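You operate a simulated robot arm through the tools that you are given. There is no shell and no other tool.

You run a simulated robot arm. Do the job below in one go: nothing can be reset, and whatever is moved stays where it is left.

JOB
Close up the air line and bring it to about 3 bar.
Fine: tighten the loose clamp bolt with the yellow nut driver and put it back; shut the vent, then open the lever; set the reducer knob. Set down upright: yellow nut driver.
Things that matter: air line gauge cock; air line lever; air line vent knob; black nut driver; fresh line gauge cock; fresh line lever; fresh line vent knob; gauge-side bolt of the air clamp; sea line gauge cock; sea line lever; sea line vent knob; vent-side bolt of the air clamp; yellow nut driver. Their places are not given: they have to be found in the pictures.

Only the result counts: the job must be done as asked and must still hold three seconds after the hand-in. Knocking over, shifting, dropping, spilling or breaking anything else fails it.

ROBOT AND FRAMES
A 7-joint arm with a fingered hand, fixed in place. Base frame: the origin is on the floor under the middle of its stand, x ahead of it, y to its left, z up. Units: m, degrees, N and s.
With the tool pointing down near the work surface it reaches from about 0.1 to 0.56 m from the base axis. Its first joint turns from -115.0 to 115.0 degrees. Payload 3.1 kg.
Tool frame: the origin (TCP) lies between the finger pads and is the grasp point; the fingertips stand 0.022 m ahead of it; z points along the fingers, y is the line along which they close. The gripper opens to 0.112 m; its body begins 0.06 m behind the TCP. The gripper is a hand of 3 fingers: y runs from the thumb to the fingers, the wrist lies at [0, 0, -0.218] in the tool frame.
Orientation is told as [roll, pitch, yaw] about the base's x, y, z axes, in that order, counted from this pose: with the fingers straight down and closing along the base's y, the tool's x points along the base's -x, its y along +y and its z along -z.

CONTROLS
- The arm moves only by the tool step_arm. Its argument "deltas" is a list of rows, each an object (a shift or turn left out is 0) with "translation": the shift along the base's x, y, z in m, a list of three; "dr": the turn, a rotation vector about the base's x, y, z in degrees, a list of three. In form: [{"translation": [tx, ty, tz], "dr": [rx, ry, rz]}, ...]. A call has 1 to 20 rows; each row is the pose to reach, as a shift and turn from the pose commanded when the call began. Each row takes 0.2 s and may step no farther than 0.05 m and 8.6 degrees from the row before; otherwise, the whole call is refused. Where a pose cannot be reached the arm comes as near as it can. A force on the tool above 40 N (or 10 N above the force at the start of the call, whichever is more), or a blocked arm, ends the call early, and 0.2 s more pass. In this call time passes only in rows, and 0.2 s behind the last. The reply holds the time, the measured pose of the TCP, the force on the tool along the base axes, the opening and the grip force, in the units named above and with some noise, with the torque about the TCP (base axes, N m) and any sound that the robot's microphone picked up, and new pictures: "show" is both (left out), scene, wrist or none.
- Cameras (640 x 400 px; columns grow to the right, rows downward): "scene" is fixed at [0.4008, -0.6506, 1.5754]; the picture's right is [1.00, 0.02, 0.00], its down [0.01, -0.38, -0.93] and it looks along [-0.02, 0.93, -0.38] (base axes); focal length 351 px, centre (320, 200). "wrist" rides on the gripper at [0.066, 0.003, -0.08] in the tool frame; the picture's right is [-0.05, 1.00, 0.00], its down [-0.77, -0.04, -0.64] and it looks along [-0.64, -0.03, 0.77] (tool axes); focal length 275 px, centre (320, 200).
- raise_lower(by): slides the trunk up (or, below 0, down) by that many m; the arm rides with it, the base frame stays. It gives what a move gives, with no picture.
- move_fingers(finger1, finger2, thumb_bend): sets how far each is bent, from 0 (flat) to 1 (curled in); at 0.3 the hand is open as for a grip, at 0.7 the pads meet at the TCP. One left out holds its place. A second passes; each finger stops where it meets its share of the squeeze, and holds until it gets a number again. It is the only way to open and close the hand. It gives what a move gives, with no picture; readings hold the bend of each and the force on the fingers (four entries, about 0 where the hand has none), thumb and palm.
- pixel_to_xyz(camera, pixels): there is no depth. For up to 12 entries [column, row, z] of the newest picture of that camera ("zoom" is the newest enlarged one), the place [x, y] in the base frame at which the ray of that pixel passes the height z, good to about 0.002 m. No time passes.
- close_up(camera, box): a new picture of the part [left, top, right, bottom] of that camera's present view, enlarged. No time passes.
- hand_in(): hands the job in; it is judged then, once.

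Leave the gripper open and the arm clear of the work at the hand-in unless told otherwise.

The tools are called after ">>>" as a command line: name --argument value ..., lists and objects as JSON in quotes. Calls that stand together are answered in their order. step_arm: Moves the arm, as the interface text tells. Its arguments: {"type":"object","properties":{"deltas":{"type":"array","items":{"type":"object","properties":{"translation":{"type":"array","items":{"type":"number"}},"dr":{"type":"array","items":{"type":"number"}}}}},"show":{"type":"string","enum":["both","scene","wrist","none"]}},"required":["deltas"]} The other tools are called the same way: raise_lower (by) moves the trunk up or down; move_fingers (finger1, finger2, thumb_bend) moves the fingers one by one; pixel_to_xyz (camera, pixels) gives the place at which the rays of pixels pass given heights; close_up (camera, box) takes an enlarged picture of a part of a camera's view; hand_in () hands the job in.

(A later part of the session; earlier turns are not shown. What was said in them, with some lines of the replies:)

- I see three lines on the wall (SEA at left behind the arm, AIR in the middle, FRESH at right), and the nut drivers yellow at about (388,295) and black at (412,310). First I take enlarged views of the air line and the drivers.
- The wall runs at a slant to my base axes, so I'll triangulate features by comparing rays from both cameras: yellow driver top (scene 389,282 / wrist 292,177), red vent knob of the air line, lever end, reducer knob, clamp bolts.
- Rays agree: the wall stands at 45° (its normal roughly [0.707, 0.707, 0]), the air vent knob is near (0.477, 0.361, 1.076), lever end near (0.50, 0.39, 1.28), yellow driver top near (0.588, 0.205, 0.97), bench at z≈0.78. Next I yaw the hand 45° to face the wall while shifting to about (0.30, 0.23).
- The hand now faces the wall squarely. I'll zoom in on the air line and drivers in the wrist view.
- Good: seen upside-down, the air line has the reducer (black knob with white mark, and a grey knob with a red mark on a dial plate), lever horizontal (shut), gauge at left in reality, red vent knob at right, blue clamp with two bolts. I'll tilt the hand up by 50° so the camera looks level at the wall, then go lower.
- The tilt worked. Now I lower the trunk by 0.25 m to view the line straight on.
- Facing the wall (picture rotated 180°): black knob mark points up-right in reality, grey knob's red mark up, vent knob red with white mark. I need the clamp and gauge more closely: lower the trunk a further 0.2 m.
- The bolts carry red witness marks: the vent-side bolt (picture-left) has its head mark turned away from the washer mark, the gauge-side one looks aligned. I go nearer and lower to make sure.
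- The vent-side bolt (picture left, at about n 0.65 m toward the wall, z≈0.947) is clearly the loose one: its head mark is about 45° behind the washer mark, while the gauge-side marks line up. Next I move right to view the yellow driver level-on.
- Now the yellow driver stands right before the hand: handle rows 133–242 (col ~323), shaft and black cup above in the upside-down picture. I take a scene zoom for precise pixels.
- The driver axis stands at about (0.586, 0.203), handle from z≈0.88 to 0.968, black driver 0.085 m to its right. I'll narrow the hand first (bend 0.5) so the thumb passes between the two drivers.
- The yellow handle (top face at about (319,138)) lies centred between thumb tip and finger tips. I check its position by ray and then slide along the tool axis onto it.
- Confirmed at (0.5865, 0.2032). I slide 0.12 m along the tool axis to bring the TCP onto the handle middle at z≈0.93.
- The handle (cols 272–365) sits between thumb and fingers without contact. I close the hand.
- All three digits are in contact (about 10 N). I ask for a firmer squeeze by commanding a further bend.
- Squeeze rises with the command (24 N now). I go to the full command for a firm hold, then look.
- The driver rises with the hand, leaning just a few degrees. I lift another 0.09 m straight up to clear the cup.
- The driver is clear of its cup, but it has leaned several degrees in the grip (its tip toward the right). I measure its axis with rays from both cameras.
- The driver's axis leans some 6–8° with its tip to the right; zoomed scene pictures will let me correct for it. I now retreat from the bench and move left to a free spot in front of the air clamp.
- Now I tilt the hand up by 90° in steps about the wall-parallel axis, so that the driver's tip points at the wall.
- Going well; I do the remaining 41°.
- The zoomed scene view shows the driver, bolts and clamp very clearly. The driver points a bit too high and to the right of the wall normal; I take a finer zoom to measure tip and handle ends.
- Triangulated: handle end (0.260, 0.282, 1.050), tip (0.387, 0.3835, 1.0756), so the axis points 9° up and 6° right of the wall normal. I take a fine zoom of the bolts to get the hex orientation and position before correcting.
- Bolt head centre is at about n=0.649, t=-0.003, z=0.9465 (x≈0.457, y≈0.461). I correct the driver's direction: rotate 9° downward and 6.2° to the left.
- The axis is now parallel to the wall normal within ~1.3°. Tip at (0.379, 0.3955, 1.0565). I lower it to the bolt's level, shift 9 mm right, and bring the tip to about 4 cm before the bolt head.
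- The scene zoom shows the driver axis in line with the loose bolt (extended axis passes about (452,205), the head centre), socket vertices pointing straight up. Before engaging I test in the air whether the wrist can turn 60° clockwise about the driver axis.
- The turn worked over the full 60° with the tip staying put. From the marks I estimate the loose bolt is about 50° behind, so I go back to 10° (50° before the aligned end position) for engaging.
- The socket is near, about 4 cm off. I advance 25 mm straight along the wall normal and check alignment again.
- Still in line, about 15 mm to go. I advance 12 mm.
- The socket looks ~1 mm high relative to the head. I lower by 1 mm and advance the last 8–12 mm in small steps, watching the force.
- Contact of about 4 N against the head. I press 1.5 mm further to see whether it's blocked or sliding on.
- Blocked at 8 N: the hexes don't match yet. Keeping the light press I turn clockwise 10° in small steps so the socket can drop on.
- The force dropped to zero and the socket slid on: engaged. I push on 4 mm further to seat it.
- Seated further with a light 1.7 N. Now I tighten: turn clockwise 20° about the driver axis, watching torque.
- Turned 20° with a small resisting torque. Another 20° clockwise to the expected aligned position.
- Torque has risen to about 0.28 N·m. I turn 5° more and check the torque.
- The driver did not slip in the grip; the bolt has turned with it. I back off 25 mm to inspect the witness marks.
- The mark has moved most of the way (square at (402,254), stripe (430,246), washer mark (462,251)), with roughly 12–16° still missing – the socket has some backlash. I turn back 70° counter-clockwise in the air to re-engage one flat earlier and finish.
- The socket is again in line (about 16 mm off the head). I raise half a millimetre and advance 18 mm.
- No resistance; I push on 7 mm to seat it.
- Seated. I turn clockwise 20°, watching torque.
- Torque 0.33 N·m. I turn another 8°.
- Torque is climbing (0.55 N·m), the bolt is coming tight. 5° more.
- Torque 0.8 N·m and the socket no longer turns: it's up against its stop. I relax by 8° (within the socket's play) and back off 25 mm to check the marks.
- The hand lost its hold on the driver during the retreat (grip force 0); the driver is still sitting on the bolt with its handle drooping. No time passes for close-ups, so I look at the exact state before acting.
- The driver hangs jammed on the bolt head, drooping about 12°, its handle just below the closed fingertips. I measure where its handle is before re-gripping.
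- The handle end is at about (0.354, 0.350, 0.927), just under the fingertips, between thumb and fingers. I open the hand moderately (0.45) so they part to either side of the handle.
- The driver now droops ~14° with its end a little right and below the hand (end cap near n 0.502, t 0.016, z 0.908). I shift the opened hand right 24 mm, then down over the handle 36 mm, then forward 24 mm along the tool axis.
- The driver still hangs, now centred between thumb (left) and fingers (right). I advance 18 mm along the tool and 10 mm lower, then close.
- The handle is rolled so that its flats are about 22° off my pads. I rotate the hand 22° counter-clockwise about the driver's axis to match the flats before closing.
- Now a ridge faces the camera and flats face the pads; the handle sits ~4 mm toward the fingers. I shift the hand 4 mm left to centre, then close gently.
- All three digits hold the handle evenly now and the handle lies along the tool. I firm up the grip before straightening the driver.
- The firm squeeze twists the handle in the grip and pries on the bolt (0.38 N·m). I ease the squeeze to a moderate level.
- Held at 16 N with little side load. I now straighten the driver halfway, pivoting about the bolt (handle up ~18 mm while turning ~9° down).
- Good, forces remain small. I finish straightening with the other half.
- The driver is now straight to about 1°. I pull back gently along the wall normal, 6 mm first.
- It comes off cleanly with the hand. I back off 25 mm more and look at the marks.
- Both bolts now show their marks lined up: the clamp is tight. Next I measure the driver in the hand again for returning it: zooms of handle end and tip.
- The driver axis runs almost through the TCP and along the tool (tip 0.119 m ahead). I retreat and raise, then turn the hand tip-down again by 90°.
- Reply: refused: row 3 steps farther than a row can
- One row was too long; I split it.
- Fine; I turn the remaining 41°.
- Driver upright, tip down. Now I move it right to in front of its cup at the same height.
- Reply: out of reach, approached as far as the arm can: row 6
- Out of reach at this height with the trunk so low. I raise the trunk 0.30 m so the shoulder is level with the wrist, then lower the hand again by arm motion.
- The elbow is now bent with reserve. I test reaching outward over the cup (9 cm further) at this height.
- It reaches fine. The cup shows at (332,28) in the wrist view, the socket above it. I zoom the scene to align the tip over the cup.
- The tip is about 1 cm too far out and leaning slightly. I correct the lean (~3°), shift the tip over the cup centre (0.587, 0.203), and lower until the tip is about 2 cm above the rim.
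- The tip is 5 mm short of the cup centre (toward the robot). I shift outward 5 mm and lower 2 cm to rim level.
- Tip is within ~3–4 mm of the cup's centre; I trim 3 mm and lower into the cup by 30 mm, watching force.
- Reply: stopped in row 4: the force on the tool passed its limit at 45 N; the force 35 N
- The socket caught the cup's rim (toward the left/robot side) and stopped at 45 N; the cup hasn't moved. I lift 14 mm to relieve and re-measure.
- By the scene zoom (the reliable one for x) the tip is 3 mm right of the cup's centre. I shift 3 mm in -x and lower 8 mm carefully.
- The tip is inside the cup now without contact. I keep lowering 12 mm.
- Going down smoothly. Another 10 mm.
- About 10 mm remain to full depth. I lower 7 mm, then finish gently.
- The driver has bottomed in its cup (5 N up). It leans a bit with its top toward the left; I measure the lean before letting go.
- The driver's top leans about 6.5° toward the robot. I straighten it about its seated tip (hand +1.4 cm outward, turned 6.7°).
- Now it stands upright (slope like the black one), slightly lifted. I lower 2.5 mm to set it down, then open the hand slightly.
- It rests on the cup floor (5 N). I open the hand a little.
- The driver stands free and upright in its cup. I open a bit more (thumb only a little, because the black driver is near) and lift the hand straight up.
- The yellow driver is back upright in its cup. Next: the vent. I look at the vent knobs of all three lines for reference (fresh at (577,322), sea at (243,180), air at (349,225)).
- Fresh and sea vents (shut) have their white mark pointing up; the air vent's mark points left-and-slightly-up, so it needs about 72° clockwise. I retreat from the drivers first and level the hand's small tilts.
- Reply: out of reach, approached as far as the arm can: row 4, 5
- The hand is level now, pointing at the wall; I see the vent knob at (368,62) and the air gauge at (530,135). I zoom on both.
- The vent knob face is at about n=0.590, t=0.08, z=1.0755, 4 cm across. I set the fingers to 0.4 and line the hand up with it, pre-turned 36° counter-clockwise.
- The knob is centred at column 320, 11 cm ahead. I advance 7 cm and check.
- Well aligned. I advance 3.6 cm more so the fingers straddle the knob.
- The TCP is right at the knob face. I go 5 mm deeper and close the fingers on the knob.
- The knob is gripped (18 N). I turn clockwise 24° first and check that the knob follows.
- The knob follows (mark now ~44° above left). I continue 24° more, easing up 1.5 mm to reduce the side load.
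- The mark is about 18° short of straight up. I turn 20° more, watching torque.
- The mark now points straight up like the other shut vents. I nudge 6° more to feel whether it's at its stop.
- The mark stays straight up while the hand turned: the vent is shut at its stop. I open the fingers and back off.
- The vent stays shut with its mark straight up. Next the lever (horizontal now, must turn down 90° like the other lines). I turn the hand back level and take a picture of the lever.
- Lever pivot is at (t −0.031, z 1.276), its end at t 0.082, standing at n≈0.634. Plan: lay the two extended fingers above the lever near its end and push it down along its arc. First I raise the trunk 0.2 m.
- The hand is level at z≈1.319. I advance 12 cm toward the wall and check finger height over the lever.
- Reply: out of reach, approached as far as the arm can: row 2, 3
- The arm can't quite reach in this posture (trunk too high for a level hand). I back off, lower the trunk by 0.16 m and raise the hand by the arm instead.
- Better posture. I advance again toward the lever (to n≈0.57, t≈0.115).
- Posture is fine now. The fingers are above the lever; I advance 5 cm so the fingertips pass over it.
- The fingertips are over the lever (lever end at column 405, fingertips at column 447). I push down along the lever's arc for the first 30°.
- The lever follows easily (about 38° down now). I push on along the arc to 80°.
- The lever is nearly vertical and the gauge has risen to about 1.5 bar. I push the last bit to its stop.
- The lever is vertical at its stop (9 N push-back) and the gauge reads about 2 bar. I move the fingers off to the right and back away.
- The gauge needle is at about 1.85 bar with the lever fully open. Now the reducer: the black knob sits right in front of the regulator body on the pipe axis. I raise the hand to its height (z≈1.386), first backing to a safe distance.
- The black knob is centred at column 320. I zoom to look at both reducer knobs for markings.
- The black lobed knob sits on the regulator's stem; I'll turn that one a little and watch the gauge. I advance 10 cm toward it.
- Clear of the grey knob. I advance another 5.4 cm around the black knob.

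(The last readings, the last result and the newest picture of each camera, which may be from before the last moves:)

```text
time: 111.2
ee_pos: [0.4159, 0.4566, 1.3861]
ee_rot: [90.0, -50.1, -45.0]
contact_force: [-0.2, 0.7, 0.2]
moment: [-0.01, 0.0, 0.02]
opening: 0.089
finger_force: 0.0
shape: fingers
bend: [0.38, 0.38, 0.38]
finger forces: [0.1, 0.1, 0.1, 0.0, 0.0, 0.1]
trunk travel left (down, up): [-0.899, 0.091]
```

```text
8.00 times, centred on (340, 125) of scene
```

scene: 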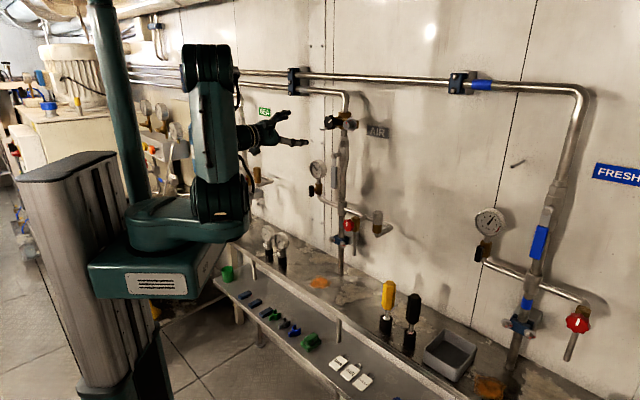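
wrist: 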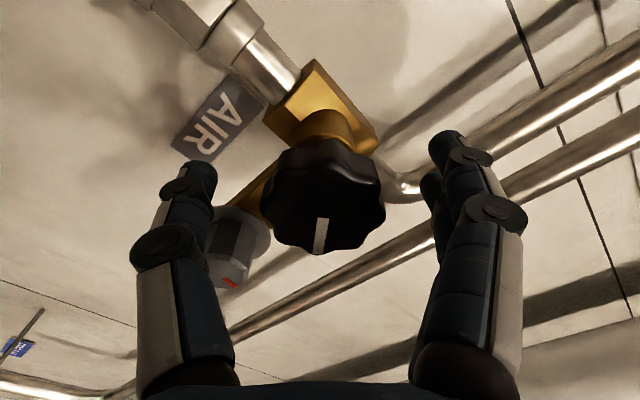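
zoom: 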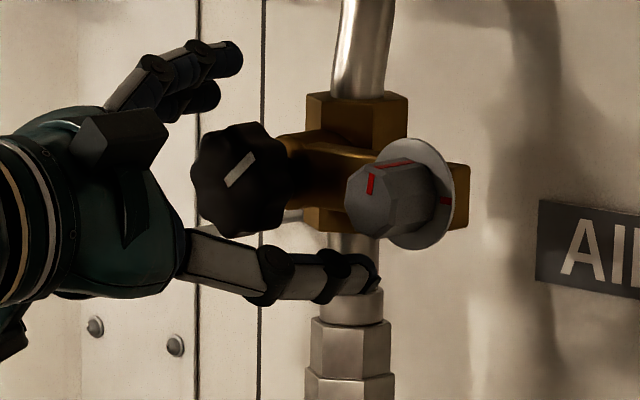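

The thumb lies below-right and the fingers above-left of the black knob. I close on it.

>>> move_fingers --finger1 0.72 --finger2 0.72 --thumb_bend 0.72

>>> close_up --camera "wrist" --box '[160, 80, 480, 320]'

>>> close_up --camera "scene" --box '[300, 100, 380, 150]'

```text
time: 112.2
ee_pos: [0.4159, 0.4559, 1.3854]
ee_rot: [89.9, -50.1, -45.0]
contact_force: [-1.8, -1.8, -6.3]
moment: [0.0, 0.33, -0.1]
opening: 0.0229
finger_force: 15.3
shape: fingers
bend: [0.66, 0.66, 0.65]
finger forces: [6.8, 6.3, 0.0, 0.0, 16.8, 0.0]
trunk travel left (down, up): [-0.899, 0.091]
```

```text
1.67 times, centred on (320, 200) of wrist
```

zoom: 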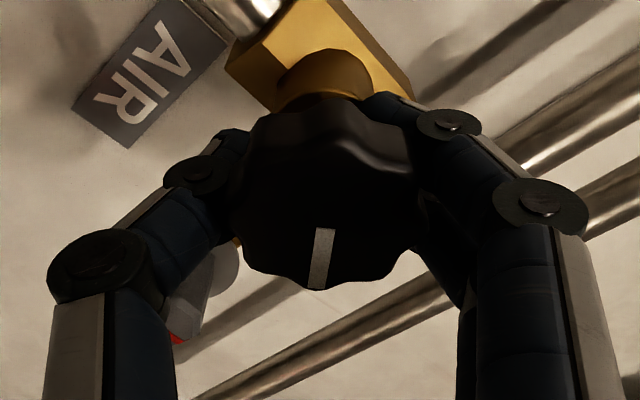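

```text
8.00 times, centred on (340, 125) of scene
```

zoom: 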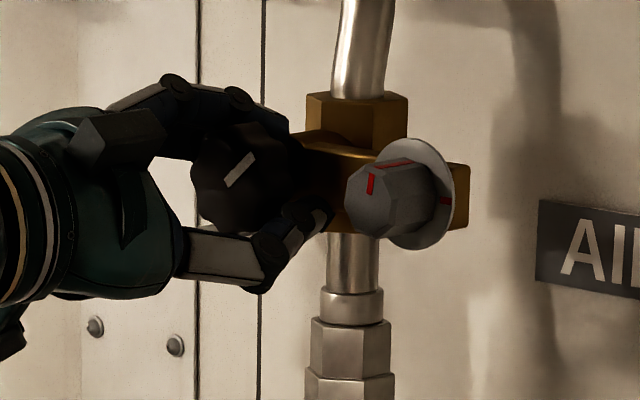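

Gripped at 15 N. I turn 12° clockwise and read the gauge.

>>> step_arm --deltas '[{"dr": [2.83, 2.83, 0]}, {"dr": [5.66, 5.66, 0]}, {"dr": [8.5, 8.5, 0]}, {"dr": [8.5, 8.5, 0]}, {"dr": [8.5, 8.5, 0]}]' --show "none"

>>> close_up --camera "scene" --box '[304, 158, 332, 182]'

>>> close_up --camera "scene" --box '[320, 110, 365, 138]'

```text
time: 113.4
ee_pos: [0.4164, 0.4568, 1.3853]
ee_rot: [90.0, -38.0, -45.2]
contact_force: [-2.3, -2.9, -3.4]
moment: [0.04, -0.17, 0.31]
opening: 0.0207
finger_force: 17.2
shape: fingers
bend: [0.68, 0.68, 0.66]
finger forces: [12.7, 5.4, 0.0, 0.0, 16.3, 0.0]
trunk travel left (down, up): [-0.899, 0.091]
```

```text
16.00 times, centred on (318, 170) of scene
```

zoom: 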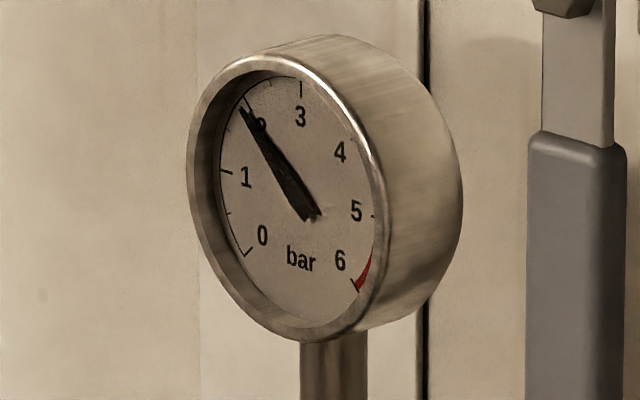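

```text
14.22 times, centred on (342, 124) of scene
```

zoom: 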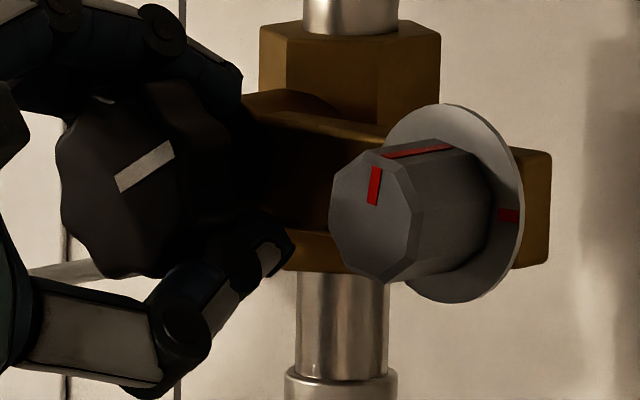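

The gauge rose to about 2.0 bar: this is the reducer knob and clockwise raises pressure (~0.012 bar per degree). I turn a further 24°.

>>> step_arm --deltas '[{"dr": [4.24, 4.24, 0]}, {"dr": [8.49, 8.49, 0]}, {"dr": [12.73, 12.73, 0]}, {"dr": [17, 17, 0]}, {"dr": [17, 17, 0]}]' --show "wrist"

>>> close_up --camera "scene" --box '[304, 158, 332, 182]'

>>> close_up --camera "scene" --box '[320, 110, 365, 138]'

```text
time: 114.6
ee_pos: [0.4168, 0.4584, 1.3849]
ee_rot: [89.8, -14.0, -45.0]
contact_force: [-5.1, -1.9, -7.8]
moment: [0.11, -0.25, 0.18]
opening: 0.0204
finger_force: 16.1
shape: fingers
bend: [0.69, 0.68, 0.66]
finger forces: [9.3, 5.7, 0.1, 0.0, 17.4, 0.0]
trunk travel left (down, up): [-0.899, 0.091]
```

wrist: 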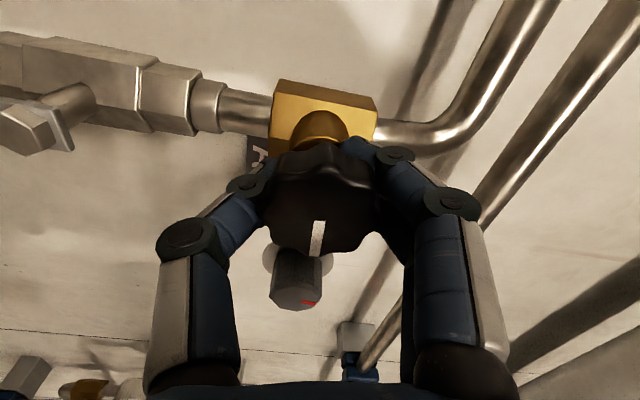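

```text
16.00 times, centred on (318, 170) of scene
```

zoom: 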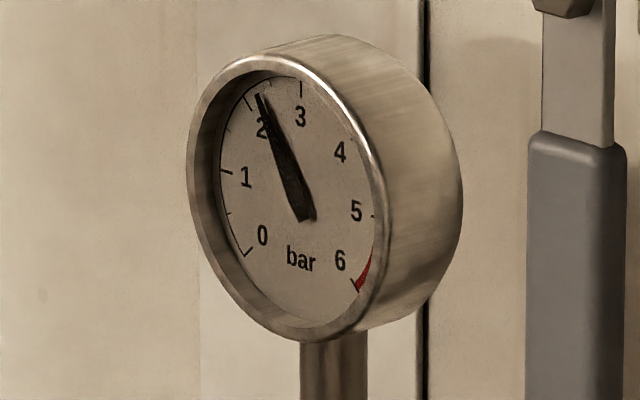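

```text
14.22 times, centred on (342, 124) of scene
```

zoom: 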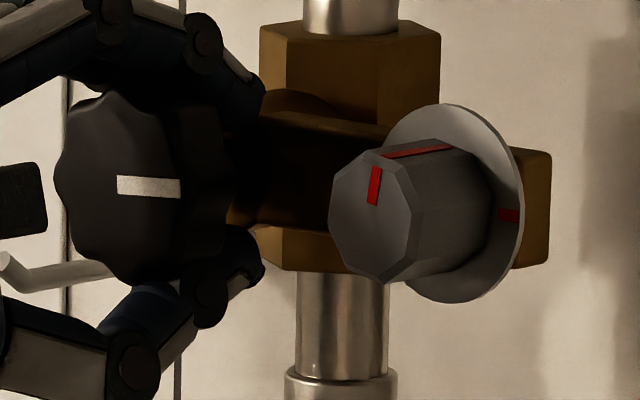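

About 2.25 bar now. Roughly 65° more is needed; I turn another 32°.

>>> step_arm --deltas '[{"dr": [4.53, 4.53, 0]}, {"dr": [9.05, 9.05, 0]}, {"dr": [13.6, 13.6, 0]}, {"dr": [18.1, 18.1, 0]}, {"dr": [22.6, 22.6, 0]}, {"dr": [22.6, 22.6, 0]}]' --show "wrist"

>>> close_up --camera "scene" --box '[304, 158, 332, 182]'

>>> close_up --camera "scene" --box '[320, 110, 365, 138]'

```text
time: 116.0
ee_pos: [0.4127, 0.4595, 1.3862]
ee_rot: [90.0, 17.9, -45.0]
contact_force: [-6.5, 5.2, 0.4]
moment: [0.19, -0.42, 0.01]
opening: 0.0189
finger_force: 17.6
shape: fingers
bend: [0.69, 0.69, 0.66]
finger forces: [4.7, 15.1, 0.0, 0.0, 15.3, 0.0]
trunk travel left (down, up): [-0.899, 0.091]
```

wrist: 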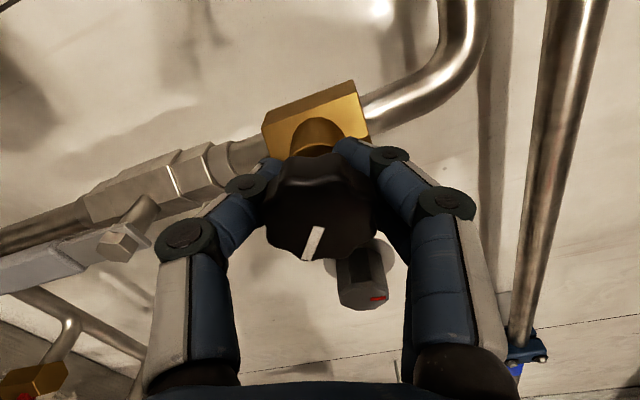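

```text
16.00 times, centred on (318, 170) of scene
```

zoom: 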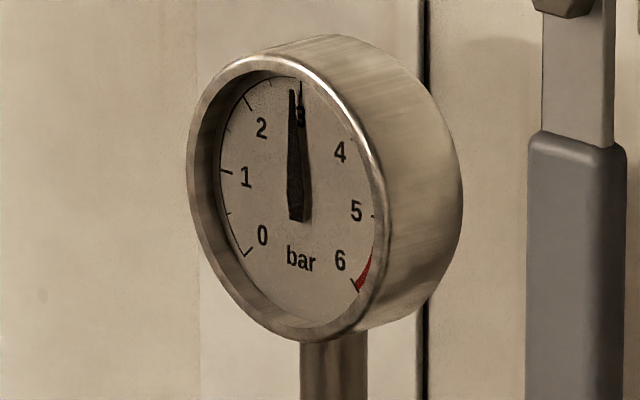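

```text
14.22 times, centred on (342, 124) of scene
```

zoom: 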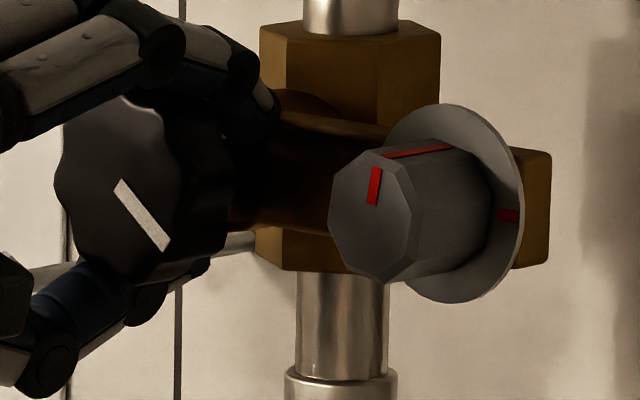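

The gauge reads about 2.9 bar and may still be settling. I hold still a second and read again.

>>> step_arm --deltas '[{"translation": [0, 0, 0]}, {"translation": [0, 0, 0]}, {"translation": [0, 0, 0]}, {"translation": [0, 0, 0]}, {"translation": [0, 0, 0]}, {"translation": [0, 0, 0]}, {"translation": [0, 0, 0]}, {"translation": [0, 0, 0]}]' --show "none"

>>> close_up --camera "scene" --box '[304, 158, 332, 182]'

```text
time: 117.8
ee_pos: [0.4134, 0.4604, 1.3858]
ee_rot: [90.0, 17.9, -45.1]
contact_force: [-9.5, 7.6, 3.0]
moment: [0.2, -0.5, 0.06]
opening: 0.0188
finger_force: 18.0
shape: fingers
bend: [0.69, 0.69, 0.66]
finger forces: [6.1, 15.8, 0.0, 0.1, 14.8, 0.0]
trunk travel left (down, up): [-0.899, 0.091]
```

```text
16.00 times, centred on (318, 170) of scene
```

zoom: 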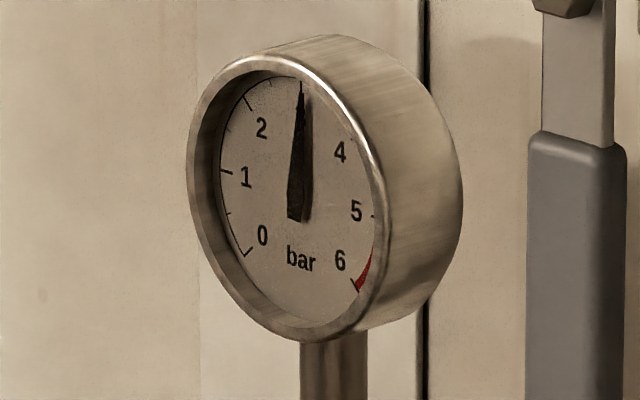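

Now ~3.06 bar and maybe still creeping. I hold another second and a half.

>>> step_arm --deltas '[{"translation": [0, 0, 0]}, {"translation": [0, 0, 0]}, {"translation": [0, 0, 0]}, {"translation": [0, 0, 0]}, {"translation": [0, 0, 0]}, {"translation": [0, 0, 0]}, {"translation": [0, 0, 0]}, {"translation": [0, 0, 0]}]' --show "none"

>>> close_up --camera "scene" --box '[304, 158, 332, 182]'

>>> close_up --camera "scene" --box '[320, 110, 365, 138]'

```text
time: 119.6
ee_pos: [0.4141, 0.4598, 1.385]
ee_rot: [90.0, 17.9, -45.1]
contact_force: [-9.8, 7.4, 2.9]
moment: [0.19, -0.53, 0.07]
opening: 0.0186
finger_force: 18.6
shape: fingers
bend: [0.69, 0.69, 0.66]
finger forces: [6.2, 15.7, 0.1, 0.1, 14.7, 0.0]
trunk travel left (down, up): [-0.899, 0.091]
```

```text
16.00 times, centred on (318, 170) of scene
```

zoom: 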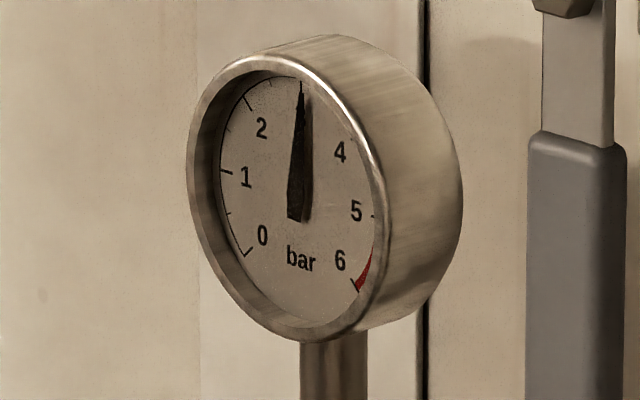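

```text
14.22 times, centred on (342, 124) of scene
```

zoom: 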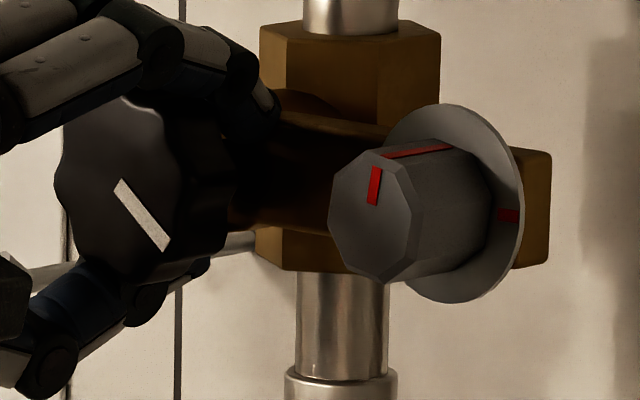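

Steady at about 3.05 bar. I release the knob and check the reading again before backing off.

>>> move_fingers --finger1 0.38 --finger2 0.38 --thumb_bend 0.38

>>> close_up --camera "scene" --box '[304, 158, 332, 182]'

>>> close_up --camera "scene" --box '[310, 100, 374, 140]'

```text
time: 120.6
ee_pos: [0.4172, 0.4579, 1.3852]
ee_rot: [89.9, 18.0, -45.1]
contact_force: [-0.2, 0.0, 0.6]
moment: [0.04, -0.02, 0.04]
opening: 0.0888
finger_force: 0.1
shape: fingers
bend: [0.38, 0.38, 0.38]
finger forces: [0.1, 0.0, 0.0, 0.0, 0.0, 0.0]
trunk travel left (down, up): [-0.899, 0.091]
```

```text
16.00 times, centred on (318, 170) of scene
```

zoom: 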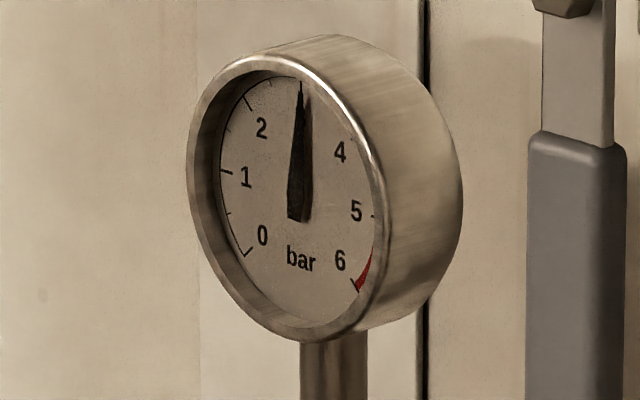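

```text
10.00 times, centred on (342, 120) of scene
```

zoom: 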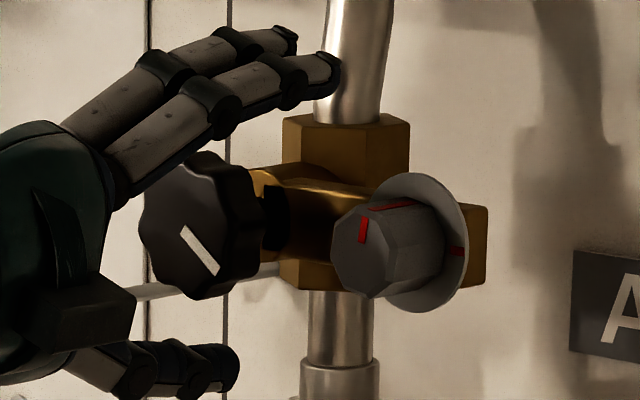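

The reading holds at about 3 bar. I back the arm straight away from the wall and open the hand fully.

>>> step_arm --deltas '[{"translation": [-0.015, -0.015, 0]}, {"translation": [-0.04, -0.04, 0]}, {"translation": [-0.07, -0.07, 0]}, {"translation": [-0.1, -0.1, 0]}, {"translation": [-0.13, -0.13, 0]}]' --show "both"

>>> move_fingers --finger1 0.3 --finger2 0.3 --thumb_bend 0.3

>>> close_up --camera "scene" --box '[304, 158, 332, 182]'

>>> close_up --camera "scene" --box '[300, 100, 396, 260]'

>>> close_up --camera "scene" --box '[322, 212, 362, 252]'

>>> close_up --camera "scene" --box '[360, 270, 440, 350]'

```text
time: 121.8
ee_pos: [0.2867, 0.3245, 1.3839]
ee_rot: [89.9, 18.0, -45.1]
contact_force: [-0.1, 0.0, 0.5]
moment: [0.01, -0.01, 0.0]
opening: 0.0886
finger_force: 0.1
shape: fingers
bend: [0.38, 0.38, 0.38]
finger forces: [0.1, 0.0, 0.0, 0.0, 0.0, 0.0]
trunk travel left (down, up): [-0.899, 0.091]
```

scene: 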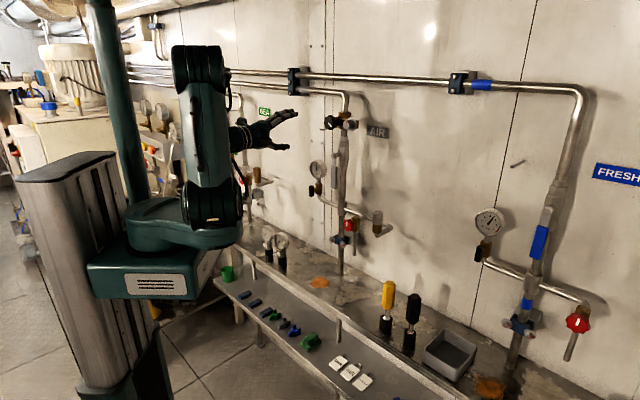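
wrist: 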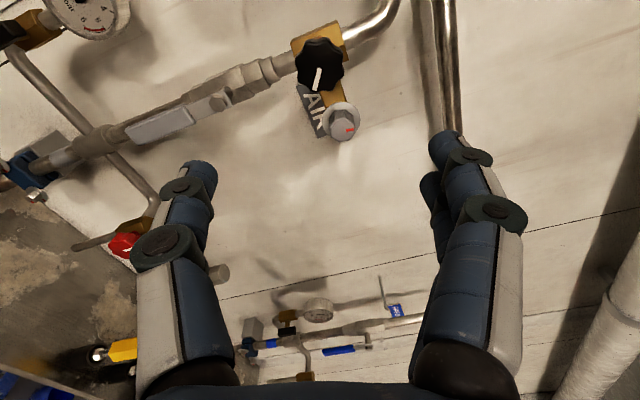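

```text
time: 122.8
ee_pos: [0.2879, 0.326, 1.3836]
ee_rot: [89.9, 18.0, -45.0]
contact_force: [-0.3, -0.4, 1.4]
moment: [0.03, -0.03, 0.0]
opening: 0.1111
finger_force: 0.1
shape: fingers
bend: [0.3, 0.3, 0.3]
finger forces: [0.0, 0.0, 0.0, 0.0, 0.0, 0.1]
trunk travel left (down, up): [-0.899, 0.091]
```

```text
16.00 times, centred on (318, 170) of scene
```

zoom: 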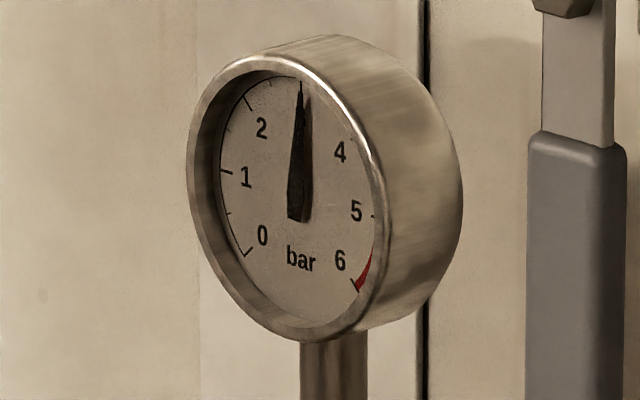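

```text
2.50 times, centred on (348, 180) of scene
```

zoom: 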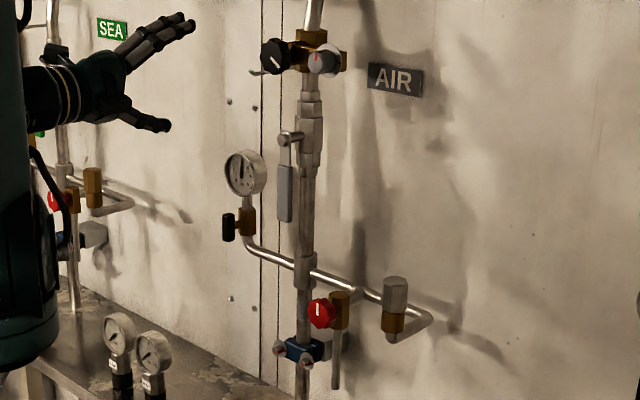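

```text
10.00 times, centred on (342, 232) of scene
```

zoom: 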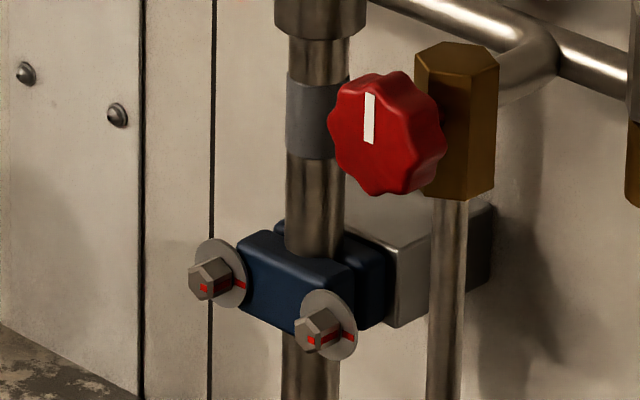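

```text
5.00 times, centred on (400, 310) of scene
```

zoom: 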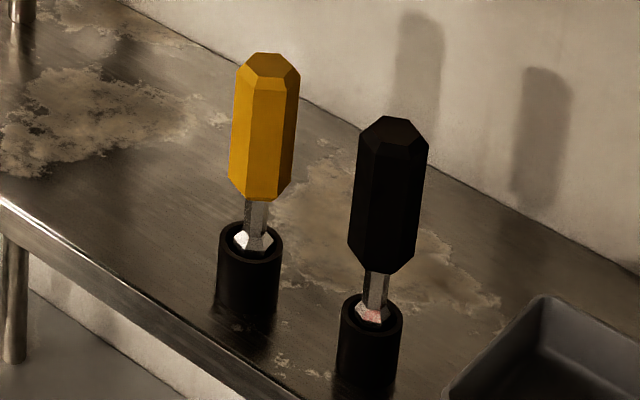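

Final check: gauge at 3 bar, lever down along the pipe, vent mark straight up, both clamp bolts' marks aligned, yellow driver upright in its cup beside the untouched black one, and the hand open and clear. I hand in.

>>> hand_in

```text
The job is handed in.
```

The job is handed in. At the last check before that, the air line was closed up and its gauge read about 3 bar.

- **Clamp bolt:** I tightened the loose vent-side bolt with the yellow nut driver. Its red marks now line up like those on the gauge-side bolt.
- **Vent:** The vent is shut at its stop, with the mark straight up like the fresh and sea lines.
- **Lever:** I opened the lever after shutting the vent. It now points straight down along the pipe, at its stop.
- **Reducer:** I turned the black knob clockwise. The gauge rose from about 1.85 bar to about 3.05 bar and held there after I let go. I did not touch the grey knob with the red mark.
- **Yellow nut driver:** It stands upright in its own cup. The black driver beside it was not touched.

Two things went wrong on the way:

- **Lost grip:** The driver slipped from the hand while I was pulling it off the bolt. It stayed hanging on the bolt head, and I gripped it again without dropping it.
- **Cup rim:** On the way back, its tip caught the rim of the cup and the arm stopped at 45 N. The cup did not visibly move.

The hand is open and clear of the work.
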